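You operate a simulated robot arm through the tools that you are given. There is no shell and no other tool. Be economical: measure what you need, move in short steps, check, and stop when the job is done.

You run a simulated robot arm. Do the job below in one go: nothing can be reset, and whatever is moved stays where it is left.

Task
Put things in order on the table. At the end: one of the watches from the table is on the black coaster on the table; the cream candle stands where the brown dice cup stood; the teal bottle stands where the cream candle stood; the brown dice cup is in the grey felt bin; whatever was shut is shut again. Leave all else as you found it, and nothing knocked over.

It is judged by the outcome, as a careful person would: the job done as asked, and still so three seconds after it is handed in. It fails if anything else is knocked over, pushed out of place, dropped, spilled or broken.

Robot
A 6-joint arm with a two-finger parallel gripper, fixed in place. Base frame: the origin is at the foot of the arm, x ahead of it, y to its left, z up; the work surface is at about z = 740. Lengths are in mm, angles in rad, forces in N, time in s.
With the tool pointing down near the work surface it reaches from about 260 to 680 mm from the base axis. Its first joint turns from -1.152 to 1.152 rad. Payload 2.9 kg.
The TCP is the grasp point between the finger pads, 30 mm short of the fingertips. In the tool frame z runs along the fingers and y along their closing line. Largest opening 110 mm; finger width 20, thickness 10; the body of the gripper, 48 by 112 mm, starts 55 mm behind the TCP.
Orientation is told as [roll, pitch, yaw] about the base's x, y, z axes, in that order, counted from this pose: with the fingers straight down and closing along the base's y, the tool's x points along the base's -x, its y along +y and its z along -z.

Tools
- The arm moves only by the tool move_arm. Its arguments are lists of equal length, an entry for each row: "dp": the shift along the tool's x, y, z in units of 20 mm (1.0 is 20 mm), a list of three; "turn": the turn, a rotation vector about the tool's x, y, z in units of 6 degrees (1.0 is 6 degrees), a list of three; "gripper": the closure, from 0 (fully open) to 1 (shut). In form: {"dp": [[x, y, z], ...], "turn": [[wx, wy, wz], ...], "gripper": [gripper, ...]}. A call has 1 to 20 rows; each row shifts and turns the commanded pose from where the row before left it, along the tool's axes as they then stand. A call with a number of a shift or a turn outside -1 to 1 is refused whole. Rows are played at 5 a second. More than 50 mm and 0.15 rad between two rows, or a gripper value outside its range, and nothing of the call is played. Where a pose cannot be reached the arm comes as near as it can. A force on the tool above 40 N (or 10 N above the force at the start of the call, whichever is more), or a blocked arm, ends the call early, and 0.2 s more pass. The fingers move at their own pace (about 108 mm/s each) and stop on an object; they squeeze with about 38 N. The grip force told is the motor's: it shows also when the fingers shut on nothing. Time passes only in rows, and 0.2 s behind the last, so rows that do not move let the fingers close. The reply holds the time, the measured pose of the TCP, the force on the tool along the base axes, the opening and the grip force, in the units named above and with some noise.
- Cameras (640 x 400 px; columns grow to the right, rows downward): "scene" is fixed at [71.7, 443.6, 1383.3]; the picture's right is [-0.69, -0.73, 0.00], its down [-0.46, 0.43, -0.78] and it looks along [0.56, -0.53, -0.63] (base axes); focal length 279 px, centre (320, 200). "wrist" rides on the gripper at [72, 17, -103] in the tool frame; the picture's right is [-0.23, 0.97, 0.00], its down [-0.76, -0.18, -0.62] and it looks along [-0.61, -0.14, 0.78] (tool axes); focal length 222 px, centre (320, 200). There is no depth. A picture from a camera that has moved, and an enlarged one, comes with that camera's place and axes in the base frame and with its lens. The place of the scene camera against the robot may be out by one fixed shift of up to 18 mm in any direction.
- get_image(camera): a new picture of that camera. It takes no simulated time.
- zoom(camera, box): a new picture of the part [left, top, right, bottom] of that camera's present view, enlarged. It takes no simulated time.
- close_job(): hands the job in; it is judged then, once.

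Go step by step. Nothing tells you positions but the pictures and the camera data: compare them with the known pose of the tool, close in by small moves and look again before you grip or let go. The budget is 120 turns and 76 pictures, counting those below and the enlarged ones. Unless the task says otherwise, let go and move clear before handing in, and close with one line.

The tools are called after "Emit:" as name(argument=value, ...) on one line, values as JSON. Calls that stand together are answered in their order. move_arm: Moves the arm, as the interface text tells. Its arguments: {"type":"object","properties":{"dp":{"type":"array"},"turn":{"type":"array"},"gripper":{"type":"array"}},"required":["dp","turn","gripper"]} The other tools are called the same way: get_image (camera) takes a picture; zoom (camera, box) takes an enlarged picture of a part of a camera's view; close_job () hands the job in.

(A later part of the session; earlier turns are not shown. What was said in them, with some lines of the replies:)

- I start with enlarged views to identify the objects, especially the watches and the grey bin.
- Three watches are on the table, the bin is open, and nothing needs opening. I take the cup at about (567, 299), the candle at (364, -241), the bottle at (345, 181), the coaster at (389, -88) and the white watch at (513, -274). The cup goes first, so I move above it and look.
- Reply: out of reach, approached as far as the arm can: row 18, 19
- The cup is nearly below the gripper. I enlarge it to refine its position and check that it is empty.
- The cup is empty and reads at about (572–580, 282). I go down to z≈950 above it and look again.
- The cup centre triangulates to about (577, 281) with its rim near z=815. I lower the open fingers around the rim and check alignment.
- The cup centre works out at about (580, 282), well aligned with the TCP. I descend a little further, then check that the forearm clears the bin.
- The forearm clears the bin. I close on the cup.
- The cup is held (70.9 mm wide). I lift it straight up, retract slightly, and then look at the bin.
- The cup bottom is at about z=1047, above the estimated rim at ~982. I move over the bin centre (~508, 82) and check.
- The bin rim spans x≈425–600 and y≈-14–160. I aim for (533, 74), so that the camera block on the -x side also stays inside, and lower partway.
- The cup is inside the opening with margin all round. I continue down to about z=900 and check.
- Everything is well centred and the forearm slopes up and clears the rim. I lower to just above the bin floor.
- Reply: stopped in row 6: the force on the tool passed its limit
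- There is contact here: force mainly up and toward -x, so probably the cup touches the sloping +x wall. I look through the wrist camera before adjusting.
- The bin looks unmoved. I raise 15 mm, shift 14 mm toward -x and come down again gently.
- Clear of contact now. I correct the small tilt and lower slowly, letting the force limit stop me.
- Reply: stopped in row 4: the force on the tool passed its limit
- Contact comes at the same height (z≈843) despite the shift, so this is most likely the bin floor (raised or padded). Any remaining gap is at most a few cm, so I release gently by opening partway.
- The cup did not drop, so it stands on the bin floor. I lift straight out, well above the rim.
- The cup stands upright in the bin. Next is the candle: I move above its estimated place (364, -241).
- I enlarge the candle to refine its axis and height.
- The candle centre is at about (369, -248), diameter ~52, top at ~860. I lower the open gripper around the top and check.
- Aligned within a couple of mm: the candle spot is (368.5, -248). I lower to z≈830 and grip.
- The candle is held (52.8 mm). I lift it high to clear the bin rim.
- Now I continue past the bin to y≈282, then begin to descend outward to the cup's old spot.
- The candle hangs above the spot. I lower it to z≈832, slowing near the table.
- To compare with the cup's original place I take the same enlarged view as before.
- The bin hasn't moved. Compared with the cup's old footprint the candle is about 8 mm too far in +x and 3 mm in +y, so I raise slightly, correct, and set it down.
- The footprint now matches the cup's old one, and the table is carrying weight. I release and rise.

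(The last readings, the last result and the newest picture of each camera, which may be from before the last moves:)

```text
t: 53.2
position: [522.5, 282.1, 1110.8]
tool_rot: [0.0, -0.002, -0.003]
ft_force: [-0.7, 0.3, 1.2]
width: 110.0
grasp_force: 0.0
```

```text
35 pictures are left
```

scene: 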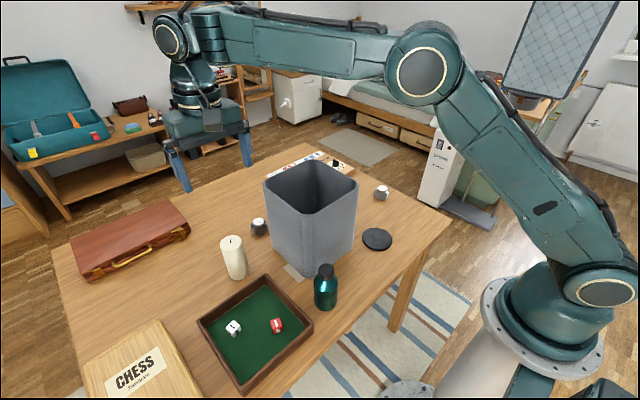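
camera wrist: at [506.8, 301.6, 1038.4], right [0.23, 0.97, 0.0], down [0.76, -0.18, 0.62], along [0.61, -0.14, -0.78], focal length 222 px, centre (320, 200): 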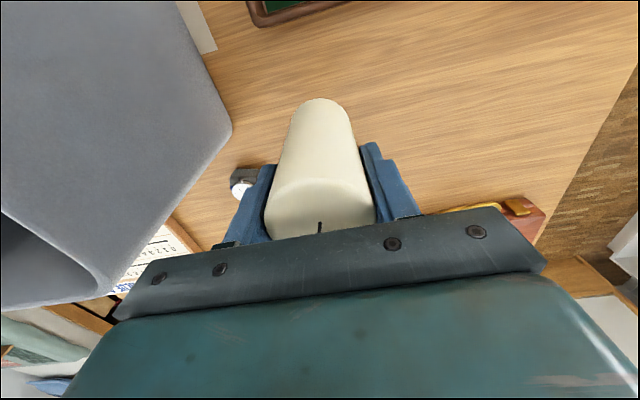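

The candle stands where the cup was. Next is the bottle, estimated at about (351, 170). I move above it and look.

Emit:
move_arm(dp=[[0.86, -0.56, 0], [0.86, -0.56, 0], [0.86, -0.56, 0], [0.86, -0.56, 0], [0.86, -0.56, 0], [0.86, -0.56, 0], [0.86, -0.56, 0], [0.86, -0.56, 0], [0.86, -0.56, 0], [0.86, -0.56, 0], [0, 0, 1], [0, 0, 1], [0, 0, 1], [0, 0, 0]], turn=[[0, 0, 0], [0, 0, 0], [0, 0, 0], [0, 0, 0], [0, 0, 0], [0, 0, 0], [0, 0, 0], [0, 0, 0], [0, 0, 0], [0, 0, 0], [0, 0, 0], [0, 0, 0], [0, 0, 0], [0, 0, 0]], gripper=[0, 0, 0, 0, 0, 0, 0, 0, 0, 0, 0, 0, 0, 0])

Emit:
get_image(camera="wrist")

Emit:
zoom(camera="scene", box=[270, 240, 370, 330])

```text
t: 56.2
position: [350.1, 169.9, 1050.9]
tool_rot: [0.0, -0.002, -0.003]
ft_force: [-0.5, -0.4, 0.7]
width: 109.8
grasp_force: 0.1
```

```text
34 pictures are left
camera wrist: at [276.3, 187.6, 1155.7], right [0.23, 0.97, 0.0], down [0.76, -0.18, 0.62], along [0.61, -0.14, -0.78], focal length 222 px, centre (320, 200)
```

wrist: 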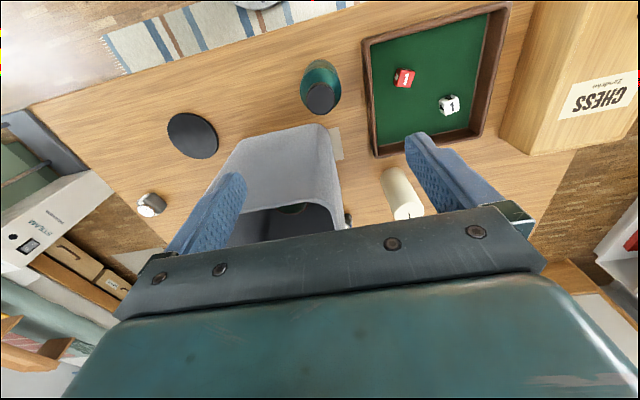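

```text
4.44 times, centred on (320, 285) of scene
camera zoom: at [71.7, 443.6, 1383.3], right [-0.69, -0.73, 0.0], down [-0.46, 0.43, -0.78], along [0.56, -0.53, -0.63], focal length 1238 px, centre (320, -178)
```

zoom: 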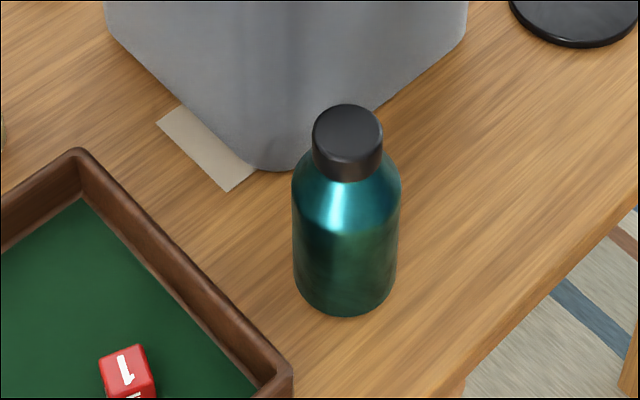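

The bottle is about 60 mm wide, its cap top near z=875–880, centre about (348, 171). I lower to just above it and look again.

Emit:
move_arm(dp=[[0.1, 0.05, 1], [0, 0, 1], [0, 0, 1], [0, 0, 1], [0, 0, 1], [0, 0, 1], [0, 0, 0]], turn=[[0, 0, 0], [0, 0, 0], [0, 0, 0], [0, 0, 0], [0, 0, 0], [0, 0, 0], [0, 0, 0]], gripper=[0, 0, 0, 0, 0, 0, 0])

Emit:
get_image(camera="wrist")

```text
t: 57.8
position: [347.6, 170.0, 930.6]
tool_rot: [0.001, -0.003, -0.005]
ft_force: [0.5, 0.8, -0.9]
width: 109.9
grasp_force: 0.1
```

```text
32 pictures are left
camera wrist: at [274.6, 188.5, 1034.4], right [0.23, 0.97, 0.0], down [0.76, -0.18, 0.62], along [0.61, -0.14, -0.78], focal length 222 px, centre (320, 200)
```

wrist: 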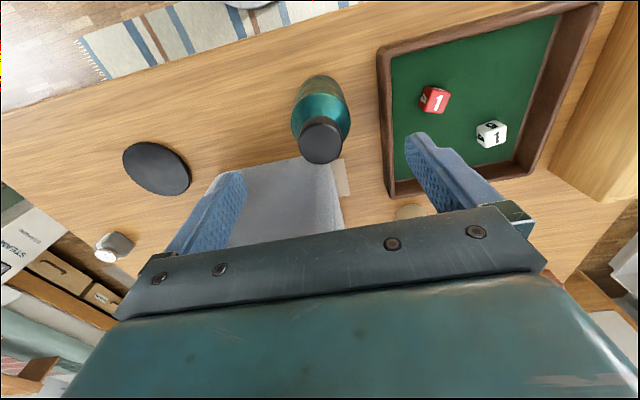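

Centre about (348, 172). I lower to z≈840 around the bottle and check the gap to the cap from the scene camera.

Emit:
move_arm(dp=[[0, 0.1, 0.9], [0, 0, 0.9], [0, 0, 0.9], [0, 0, 0.9], [0, 0, 0.9], [0, 0, 0]], turn=[[0, 0, 0], [0, 0, 0], [0, 0, 0], [0, 0, 0], [0, 0, 0], [0, 0, 0]], gripper=[0, 0, 0, 0, 0, 0])

Emit:
zoom(camera="scene", box=[270, 210, 390, 330])

Emit:
get_image(camera="wrist")

```text
t: 59.2
position: [348.7, 171.5, 841.3]
tool_rot: [0.0, -0.001, -0.004]
ft_force: [-0.8, -0.2, -0.4]
width: 110.0
grasp_force: 0.0
```

```text
3.33 times, centred on (330, 270) of scene
camera zoom: at [71.7, 443.6, 1383.3], right [-0.69, -0.73, 0.0], down [-0.46, 0.43, -0.78], along [0.56, -0.53, -0.63], focal length 929 px, centre (287, -33)
```

zoom: 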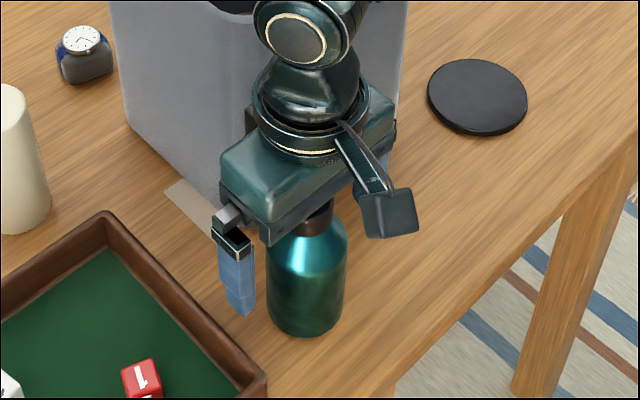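

```text
30 pictures are left
camera wrist: at [274.6, 189.9, 945.4], right [0.23, 0.97, 0.0], down [0.76, -0.18, 0.62], along [0.61, -0.14, -0.78], focal length 222 px, centre (320, 200)
```

wrist: 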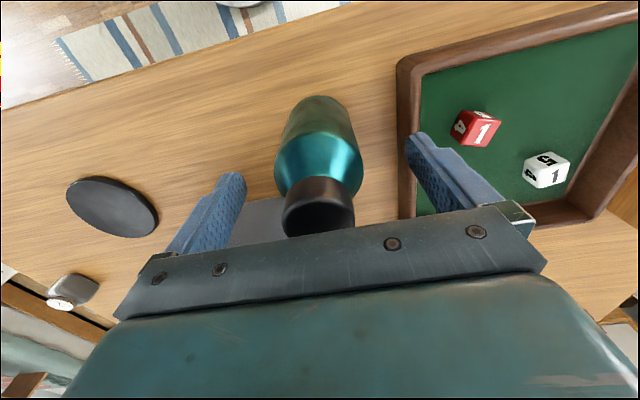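

The cap top is near z=868, so I can go to z≈826 (palm at ~881). I lower and close.

Emit:
move_arm(dp=[[0, 0, 0.4], [0, 0, 0.35], [0, 0, 0], [0, 0, 0], [0, 0, 0], [0, 0, 0], [0, 0, 0]], turn=[[0, 0, 0], [0, 0, 0], [0, 0, 0], [0, 0, 0], [0, 0, 0], [0, 0, 0], [0, 0, 0]], gripper=[0, 0, 0, 0.2, 0.4, 1, 1])

Emit:
zoom(camera="scene", box=[270, 210, 390, 330])

Emit:
get_image(camera="wrist")

```text
t: 60.8
position: [348.9, 170.7, 827.0]
tool_rot: [-0.001, -0.001, -0.005]
ft_force: [0.4, -0.4, -0.1]
width: 57.4
grasp_force: 38.1
```

```text
3.33 times, centred on (330, 270) of scene
camera zoom: at [71.7, 443.6, 1383.3], right [-0.69, -0.73, 0.0], down [-0.46, 0.43, -0.78], along [0.56, -0.53, -0.63], focal length 929 px, centre (287, -33)
```

zoom: 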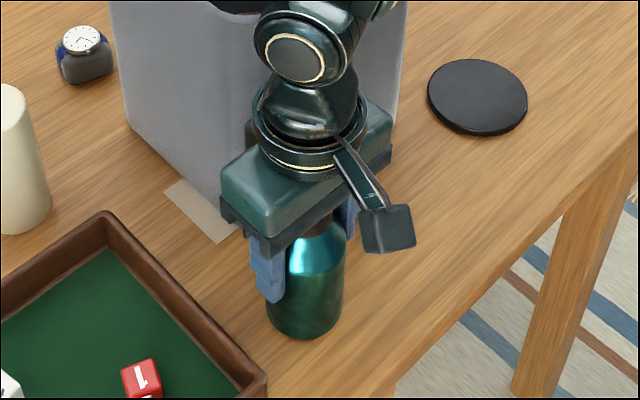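

```text
28 pictures are left
camera wrist: at [274.8, 190.1, 931.2], right [0.23, 0.97, 0.0], down [0.76, -0.18, 0.62], along [0.61, -0.14, -0.78], focal length 222 px, centre (320, 200)
```

wrist: 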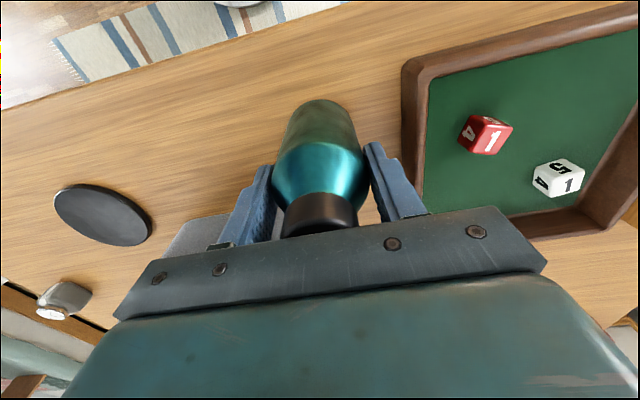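

The bottle is gripped (57.4 mm). I lift it and carry it along the near side of the bin toward the candle's old place.

Emit:
move_arm(dp=[[0, 0, -0.4], [0, 0, -1], [0, 0, -1], [0, 0, -1], [0, 0, -1], [0, 0, -1], [0, 0, -1], [0, 0, -1], [0, 0, -1], [0, 0, -1], [0, 0, -1], [0, 0, -1], [0, 0, 0]], turn=[[0, 0, 0], [0, 0, 0], [0, 0, 0], [0, 0, 0], [0, 0, 0], [0, 0, 0], [0, 0, 0], [0, 0, 0], [0, 0, 0], [0, 0, 0], [0, 0, 0], [0, 0, 0], [0, 0, 0]], gripper=[1, 1, 1, 1, 1, 1, 1, 1, 1, 1, 1, 1, 1])

Emit:
move_arm(dp=[[0, -1, 0], [0, -1, 0], [0, -1, 0], [0, -1, 0], [0, -1, 0], [0, -1, 0], [0, -1, 0], [0, -1, 0], [0, -1, 0], [0, -1, 0], [0, -1, 0], [0, -1, 0], [0, -1, 0], [0, -1, 0], [0, -1, 0], [-0.2, -1, 0], [-0.2, -1, 0], [-0.2, -1, 0], [-0.2, -1, 0], [-0.2, -1, 0]], turn=[[0, 0, 0], [0, 0, 0], [0, 0, 0], [0, 0, 0], [0, 0, 0], [0, 0, 0], [0, 0, 0], [0, 0, 0], [0, 0, 0], [0, 0, 0], [0, 0, 0], [0, 0, 0], [0, 0, 0], [0, 0, 0], [0, 0, 0], [0, 0, 0], [0, 0, 0], [0, 0, 0], [0, 0, 0], [0, 0, 0]], gripper=[1, 1, 1, 1, 1, 1, 1, 1, 1, 1, 1, 1, 1, 1, 1, 1, 1, 1, 1, 1])

Emit:
move_arm(dp=[[0, -0.93, 0], [0, 0, 1], [0, 0, 1], [0, 0, 1], [0, 0, 1], [0, 0, 1], [0, 0, 1], [0, 0, 1], [0, 0, 1], [0, 0, 1], [0, 0, 1], [0, 0, 0]], turn=[[0, 0, 0], [0, 0, 0], [0, 0, 0], [0, 0, 0], [0, 0, 0], [0, 0, 0], [0, 0, 0], [0, 0, 0], [0, 0, 0], [0, 0, 0], [0, 0, 0], [0, 0, 0]], gripper=[1, 1, 1, 1, 1, 1, 1, 1, 1, 1, 1, 1])

Emit:
zoom(camera="scene", box=[360, 160, 460, 250])

```text
t: 63.6
position: [346.5, 170.6, 1055.5]
tool_rot: [-0.001, -0.001, -0.003]
ft_force: [-0.2, -0.3, -4.3]
width: 57.6
grasp_force: 37.8
```

```text
t: 67.8
position: [366.6, -227.8, 1054.1]
tool_rot: [0.003, -0.003, -0.001]
ft_force: [0.5, 0.3, -3.7]
width: 57.3
grasp_force: 37.8
```

```text
t: 70.4
position: [367.2, -246.0, 854.2]
tool_rot: [0.001, 0.0, -0.004]
ft_force: [-0.1, 0.4, -4.5]
width: 57.2
grasp_force: 37.9
```

```text
4.44 times, centred on (410, 205) of scene
camera zoom: at [71.7, 443.6, 1383.3], right [-0.69, -0.73, 0.0], down [-0.46, 0.43, -0.78], along [0.56, -0.53, -0.63], focal length 1238 px, centre (-80, 178)
```

zoom: 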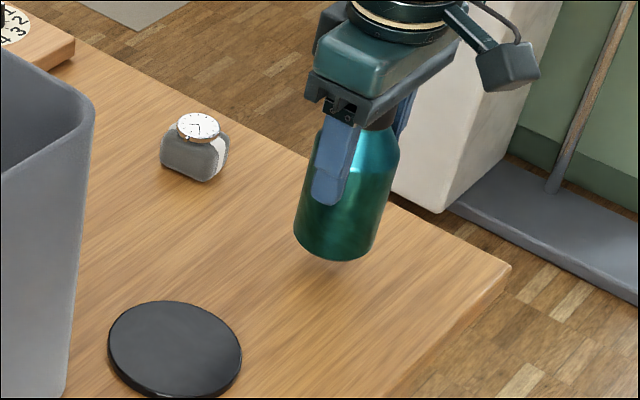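

The bottle is over the spot. I lower to z≈829 with small corrections and compare footprints.

Emit:
move_arm(dp=[[-0.08, -0.09, 0.5], [0, 0, 0.4], [0, 0, 0.35], [0, 0, 0]], turn=[[0, 0, 0], [0, 0, 0], [0, 0, 0], [0, 0, 0]], gripper=[1, 1, 1, 1])

Emit:
zoom(camera="scene", box=[360, 160, 460, 250])

```text
t: 71.4
position: [368.3, -247.9, 828.8]
tool_rot: [-0.001, -0.001, -0.004]
ft_force: [-0.7, 0.4, -4.6]
width: 57.5
grasp_force: 38.3
```

```text
4.44 times, centred on (410, 205) of scene
camera zoom: at [71.7, 443.6, 1383.3], right [-0.69, -0.73, 0.0], down [-0.46, 0.43, -0.78], along [0.56, -0.53, -0.63], focal length 1238 px, centre (-80, 178)
```

zoom: 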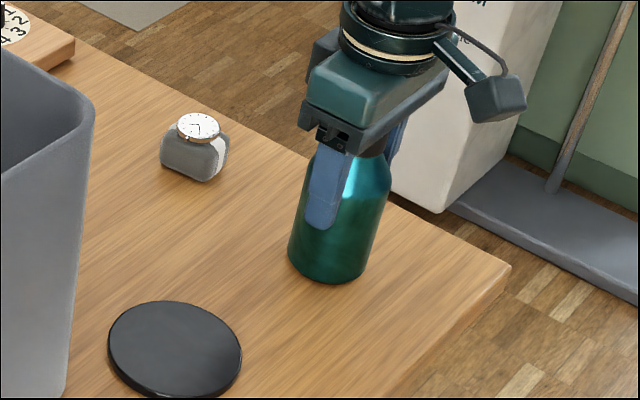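

Footprint matches the candle's within a few mm. I set it down and release, then rise.

Emit:
move_arm(dp=[[0.08, 0, 0.08], [0, 0, 0.06], [0, 0, 0]], turn=[[0, 0, 0], [0, 0, 0], [0, 0, 0]], gripper=[1, 1, 1])

```text
t: 72.2
position: [366.8, -249.4, 828.5]
tool_rot: [0.0, -0.001, -0.003]
ft_force: [-1.7, 1.5, 8.8]
width: 57.4
grasp_force: 38.3
```

Firm table contact. I release and lift off.

Emit:
move_arm(dp=[[0, 0, -0.05], [0, 0, 0], [0, 0, 0], [0, 0, 0], [0, 0, -0.3], [0, 0, -0.8], [0, 0, -1], [0, 0, -1], [0, 0, -1], [0, 0, -1], [0, 0, -1], [0, 0, -1], [0, 0, -1], [0, 0, 0]], turn=[[0, 0, 0], [0, 0, 0], [0, 0, 0], [0, 0, 0], [0, 0, 0], [0, 0, 0], [0, 0, 0], [0, 0, 0], [0, 0, 0], [0, 0, 0], [0, 0, 0], [0, 0, 0], [0, 0, 0], [0, 0, 0]], gripper=[1, 0.3, 0.1, 0, 0, 0, 0, 0, 0, 0, 0, 0, 0, 0])

Emit:
zoom(camera="scene", box=[360, 160, 460, 250])

Emit:
get_image(camera="wrist")

```text
t: 75.2
position: [366.8, -250.8, 989.3]
tool_rot: [-0.001, -0.001, -0.003]
ft_force: [1.0, -0.7, 0.7]
width: 110.0
grasp_force: 0.0
```

```text
4.44 times, centred on (410, 205) of scene
camera zoom: at [71.7, 443.6, 1383.3], right [-0.69, -0.73, 0.0], down [-0.46, 0.43, -0.78], along [0.56, -0.53, -0.63], focal length 1238 px, centre (-80, 178)
```

zoom: 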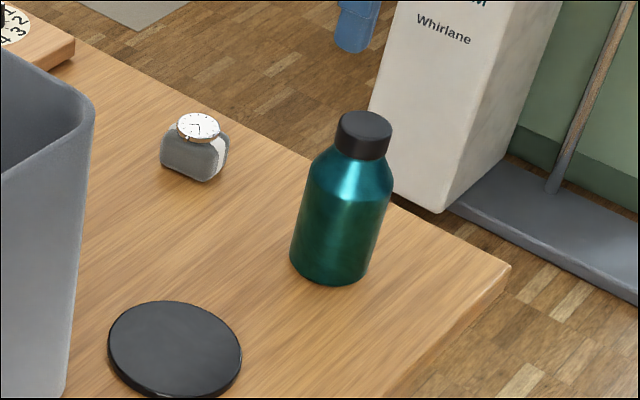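

```text
24 pictures are left
camera wrist: at [292.9, -231.3, 1093.2], right [0.23, 0.97, 0.0], down [0.76, -0.18, 0.62], along [0.61, -0.14, -0.78], focal length 222 px, centre (320, 200)
```

wrist: 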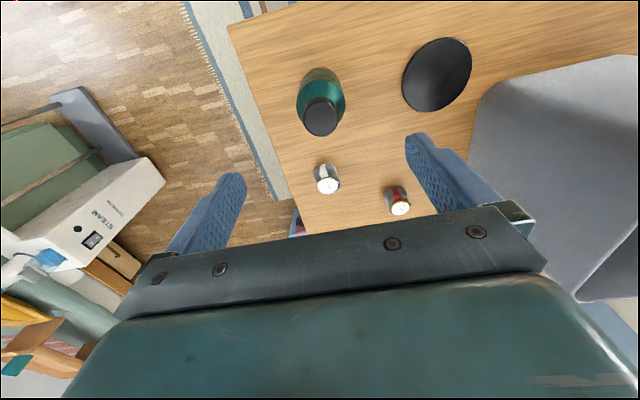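

The bottle stands in the candle's place. Now the white-strap watch near (500, -268): I move above it and look.

Emit:
move_arm(dp=[[-0.95, -0.12, 0], [-0.95, -0.12, 0], [-0.95, -0.12, 0], [-0.95, -0.12, 0], [-0.95, -0.12, 0], [-0.95, -0.12, 0], [-0.95, -0.12, 0], [0, 0, 1], [0, 0, 1], [0, 0, 1], [0, 0, 0]], turn=[[0, 0, 0], [0, 0, 0], [0, 0, 0], [0, 0, 0], [0, 0, 0], [0, 0, 0], [0, 0, 0], [0, 0, 0], [0, 0, 0], [0, 0, 0], [0, 0, 0]], gripper=[0, 0, 0, 0, 0, 0, 0, 0, 0, 0, 0])

Emit:
get_image(camera="wrist")

Emit:
zoom(camera="wrist", box=[260, 60, 380, 150])

```text
t: 77.6
position: [500.0, -264.9, 929.0]
tool_rot: [0.002, -0.003, -0.001]
ft_force: [0.6, 0.8, -0.2]
width: 110.0
grasp_force: 0.1
```

```text
23 pictures are left
camera wrist: at [426.5, -246.9, 1033.1], right [0.23, 0.97, 0.0], down [0.76, -0.18, 0.62], along [0.61, -0.14, -0.78], focal length 222 px, centre (320, 200)
```

wrist: 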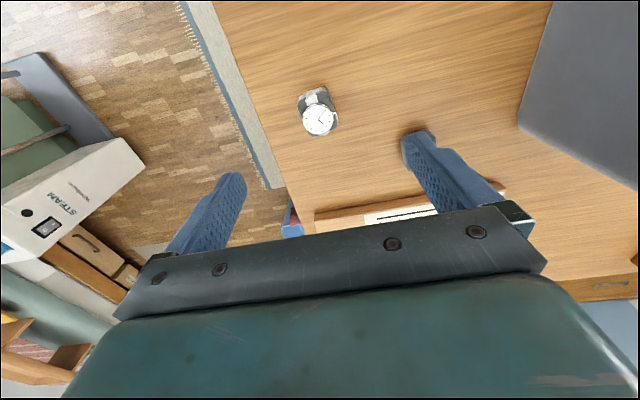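

```text
4.44 times, centred on (320, 105) of wrist
camera zoom: at [426.5, -246.9, 1033.1], right [0.23, 0.97, 0.0], down [0.76, -0.18, 0.62], along [0.61, -0.14, -0.78], focal length 987 px, centre (320, 622)
```

zoom: 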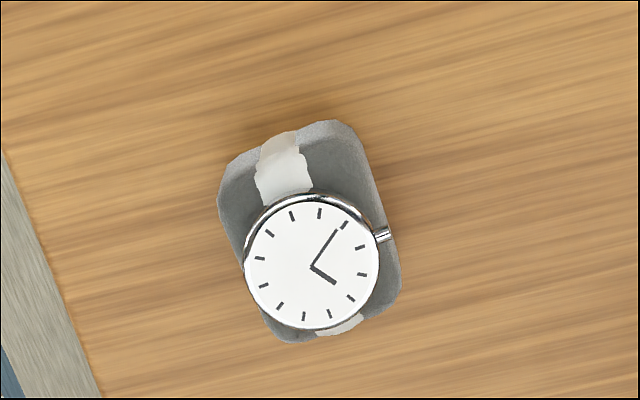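

The watch on its cushion is square to the base axes, centred at about (509, -269), ~45 mm wide. I lower to z≈830 and recheck.

Emit:
move_arm(dp=[[-0.45, -0.2, 1], [0, 0, 1], [0, 0, 1], [0, 0, 1], [0, 0, 0.9], [0, 0, 0]], turn=[[0, 0, 0], [0, 0, 0], [0, 0, 0], [0, 0, 0], [0, 0, 0], [0, 0, 0]], gripper=[0, 0, 0, 0, 0, 0])

Emit:
get_image(camera="wrist")

Emit:
zoom(camera="scene", box=[340, 130, 440, 230])

```text
t: 79.0
position: [511.3, -269.8, 830.1]
tool_rot: [0.001, -0.003, -0.002]
ft_force: [0.1, -0.4, 0.7]
width: 109.9
grasp_force: 0.1
```

```text
21 pictures are left
camera wrist: at [436.9, -251.4, 934.9], right [0.23, 0.97, 0.0], down [0.76, -0.18, 0.63], along [0.61, -0.14, -0.78], focal length 222 px, centre (320, 200)
```

wrist: 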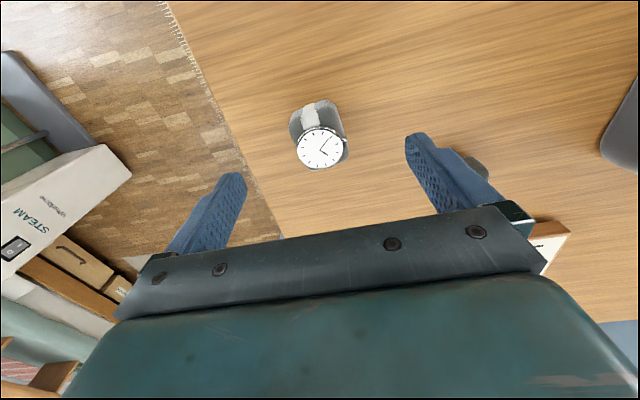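

```text
4.00 times, centred on (390, 180) of scene
camera zoom: at [71.7, 443.6, 1383.3], right [-0.69, -0.73, 0.0], down [-0.46, 0.43, -0.78], along [0.56, -0.53, -0.63], focal length 1115 px, centre (40, 280)
```

zoom: 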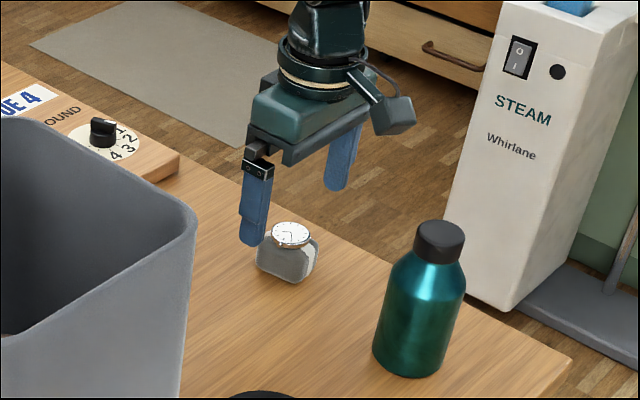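

The dial sits at (509, -268.5), right under the TCP, and the red watch is well clear. I lower to z≈774 and grip.

Emit:
move_arm(dp=[[0.1, 0, 0.9], [0, 0, 0.9], [0, 0, 0.7], [0, 0, 0.3], [0, 0, 0], [0, 0, 0], [0, 0, 0], [0, 0, 0], [0, 0, 0]], turn=[[0, 0, 0], [0, 0, 0], [0, 0, 0], [0, 0, 0], [0, 0, 0], [0, 0, 0], [0, 0, 0], [0, 0, 0], [0, 0, 0]], gripper=[0, 0, 0, 0, 0.2, 0.4, 0.6, 1, 1])

Emit:
get_image(camera="wrist")

Emit:
zoom(camera="scene", box=[340, 130, 440, 230])

```text
t: 81.0
position: [507.2, -269.2, 774.0]
tool_rot: [0.001, -0.003, -0.001]
ft_force: [-0.5, 0.6, -0.1]
width: 41.5
grasp_force: 37.7
```

```text
19 pictures are left
camera wrist: at [434.1, -251.1, 879.6], right [0.23, 0.97, 0.0], down [0.76, -0.18, 0.62], along [0.61, -0.14, -0.78], focal length 222 px, centre (320, 200)
```

wrist: 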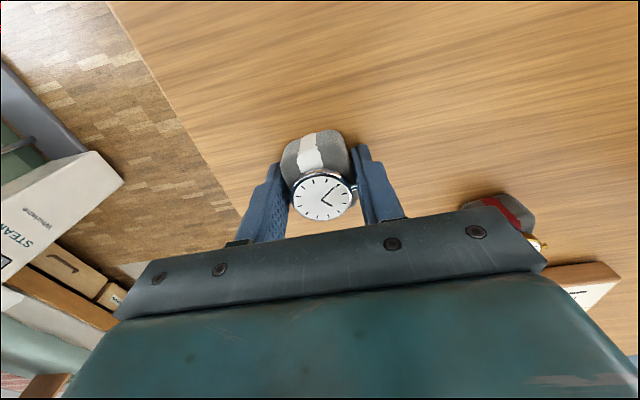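

```text
4.00 times, centred on (390, 180) of scene
camera zoom: at [71.7, 443.6, 1383.3], right [-0.69, -0.73, 0.0], down [-0.46, 0.43, -0.78], along [0.56, -0.53, -0.63], focal length 1115 px, centre (40, 280)
```

zoom: 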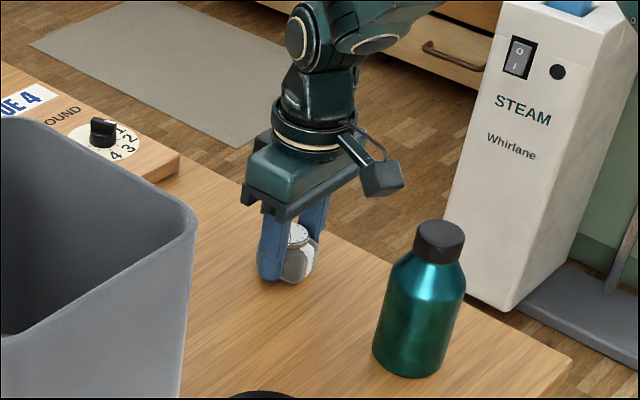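

The watch is held (41.5 mm). I lift it and carry it above the coaster at about (385, -88).

Emit:
move_arm(dp=[[0, 0, -0.4], [0, 0, -1], [0, 0, -1], [0, 0, -1], [0, 0, -1], [0, 0, -1], [0, 0, -1], [0, 0, -1], [0, 0, -1], [0.61, 0.905, 0], [0.61, 0.905, 0], [0.61, 0.905, 0], [0.61, 0.905, 0], [0.61, 0.905, 0], [0.61, 0.905, 0], [0.61, 0.905, 0], [0.61, 0.905, 0], [0.61, 0.905, 0], [0.61, 0.905, 0], [0, 0, 0]], turn=[[0, 0, 0], [0, 0, 0], [0, 0, 0], [0, 0, 0], [0, 0, 0], [0, 0, 0], [0, 0, 0], [0, 0, 0], [0, 0, 0], [0, 0, 0], [0, 0, 0], [0, 0, 0], [0, 0, 0], [0, 0, 0], [0, 0, 0], [0, 0, 0], [0, 0, 0], [0, 0, 0], [0, 0, 0], [0, 0, 0]], gripper=[1, 1, 1, 1, 1, 1, 1, 1, 1, 1, 1, 1, 1, 1, 1, 1, 1, 1, 1, 1])

Emit:
get_image(camera="wrist")

```text
t: 85.2
position: [386.2, -88.2, 943.0]
tool_rot: [0.001, -0.002, -0.005]
ft_force: [-0.1, 0.4, -0.4]
width: 40.7
grasp_force: 37.8
```

```text
17 pictures are left
camera wrist: at [312.3, -68.8, 1046.8], right [0.23, 0.97, 0.0], down [0.76, -0.18, 0.62], along [0.61, -0.14, -0.78], focal length 222 px, centre (320, 200)
```

wrist: 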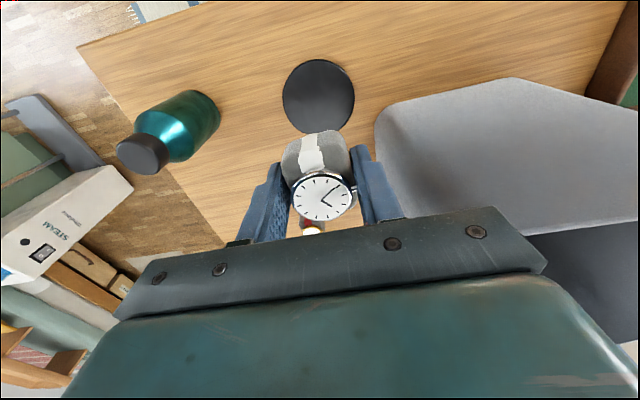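

The coaster centre is (388, -88), directly below. I lower to just above it.

Emit:
move_arm(dp=[[0, 0, 1], [0, 0, 1], [0, 0, 1], [0, 0, 1], [0, 0, 1], [0, 0, 1], [0, 0, 1], [0, 0, 0.7], [0, 0, 0]], turn=[[0, 0, 0], [0, 0, 0], [0, 0, 0], [0, 0, 0], [0, 0, 0], [0, 0, 0], [0, 0, 0], [0, 0, 0], [0, 0, 0]], gripper=[1, 1, 1, 1, 1, 1, 1, 1, 1])

Emit:
get_image(camera="wrist")

Emit:
zoom(camera="scene", box=[330, 190, 430, 270])

```text
t: 87.2
position: [386.3, -88.5, 789.6]
tool_rot: [0.0, -0.001, -0.003]
ft_force: [0.0, 0.1, -0.6]
width: 39.8
grasp_force: 38.0
```

```text
16 pictures are left
camera wrist: at [312.3, -69.2, 893.1], right [0.23, 0.97, 0.0], down [0.76, -0.18, 0.62], along [0.61, -0.14, -0.78], focal length 222 px, centre (320, 200)
```

wrist: 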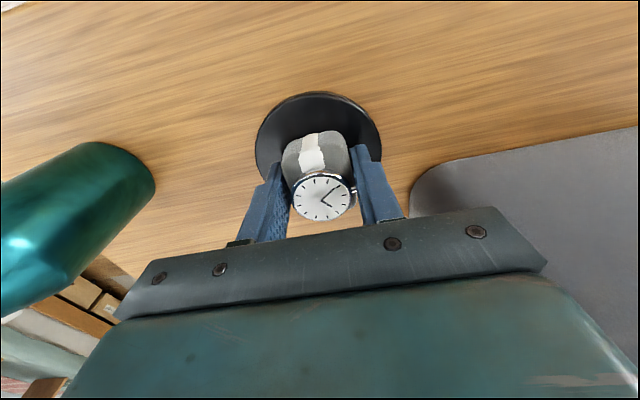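

```text
5.00 times, centred on (380, 230) of scene
camera zoom: at [71.7, 443.6, 1383.3], right [-0.69, -0.73, 0.0], down [-0.46, 0.43, -0.78], along [0.56, -0.53, -0.63], focal length 1393 px, centre (20, 50)
```

zoom: 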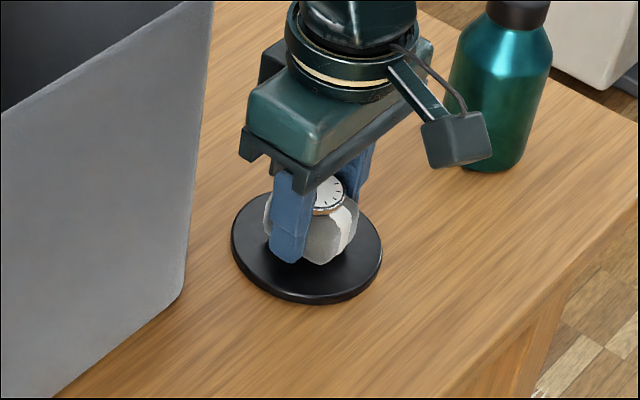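

Centred on the coaster. I lower in small steps until contact.

Emit:
move_arm(dp=[[0, 0, 0.15], [0, 0, 0.15], [0, 0, 0.1], [0, 0, 0]], turn=[[0, 0, 0], [0, 0, 0], [0, 0, 0], [0, 0, 0]], gripper=[1, 1, 1, 1])

```text
t: 88.1
position: [386.1, -87.6, 784.2]
tool_rot: [0.003, -0.004, -0.002]
ft_force: [-3.7, 0.3, 12.0]
width: 39.9
grasp_force: 37.8
stopped in row 4: the force on the tool passed its limit (the readings are from after the stop); the commanded pose is now the measured one
```

Contact with the coaster. I ease off slightly, open, and lift straight up.

Emit:
move_arm(dp=[[0, 0, -0.05], [0, 0, 0], [0, 0, 0], [0, 0, 0], [0, 0, -0.3], [0, 0, -0.8], [0, 0, -1], [0, 0, -1], [0, 0, -1], [0, 0, -1], [0, 0, -1], [0, 0, -1], [0, 0, -1], [0, 0, -1], [0, 0, -1], [0, 0, -1], [0, 0, -1], [0, 0, -1], [0, 0, -1], [0, 0, 0]], turn=[[0, 0, 0], [0, 0, 0], [0, 0, 0], [0, 0, 0], [0, 0, 0], [0, 0, 0], [0, 0, 0], [0, 0, 0], [0, 0, 0], [0, 0, 0], [0, 0, 0], [0, 0, 0], [0, 0, 0], [0, 0, 0], [0, 0, 0], [0, 0, 0], [0, 0, 0], [0, 0, 0], [0, 0, 0], [0, 0, 0]], gripper=[0.8, 0.55, 0.4, 0.2, 0.2, 0.2, 0.1, 0, 0, 0, 0, 0, 0, 0, 0, 0, 0, 0, 0, 0])

Emit:
get_image(camera="wrist")

Emit:
get_image(camera="scene")

Emit:
zoom(camera="scene", box=[220, 140, 460, 290])

```text
t: 92.3
position: [385.4, -87.9, 1065.8]
tool_rot: [0.002, -0.003, -0.002]
ft_force: [0.0, 0.2, -0.7]
width: 110.1
grasp_force: 0.2
```

```text
14 pictures are left
camera wrist: at [311.0, -69.8, 1169.4], right [0.23, 0.97, 0.0], down [0.76, -0.18, 0.63], along [0.61, -0.14, -0.78], focal length 222 px, centre (320, 200)
```

wrist: 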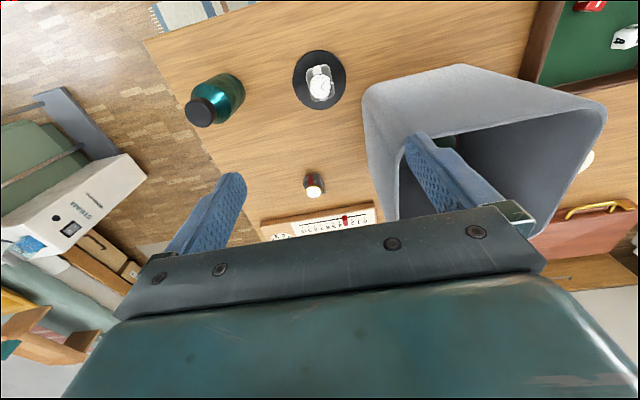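

```text
13 pictures are left
```

scene: 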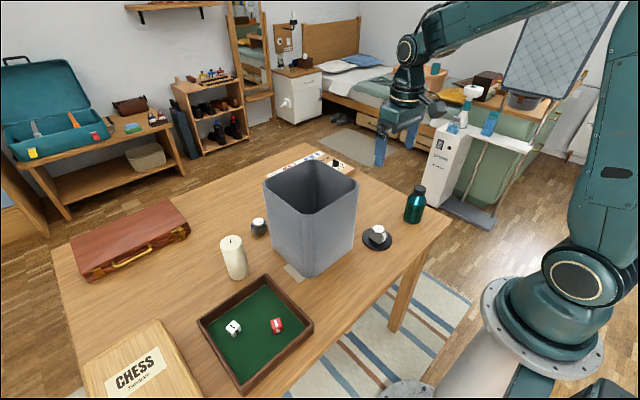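

```text
2.67 times, centred on (340, 215) of scene
camera zoom: at [71.7, 443.6, 1383.3], right [-0.69, -0.73, 0.0], down [-0.46, 0.43, -0.78], along [0.56, -0.53, -0.63], focal length 743 px, centre (267, 160)
```

zoom: 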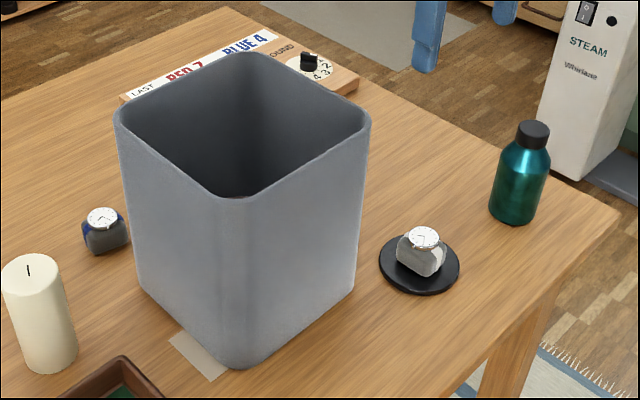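

All is in place: watch on the coaster, bottle and candle upright at their new spots, cup in the bin, bin and everything else unmoved. The arm is clear, so I hand in.

Emit:
close_job()

```text
The job is handed in.
```

The job is handed in. A watch is on the black coaster, the candle stands where the cup stood, the bottle stands where the candle stood, and the cup is in the felt bin; nothing had to be opened and nothing else was seen to move.
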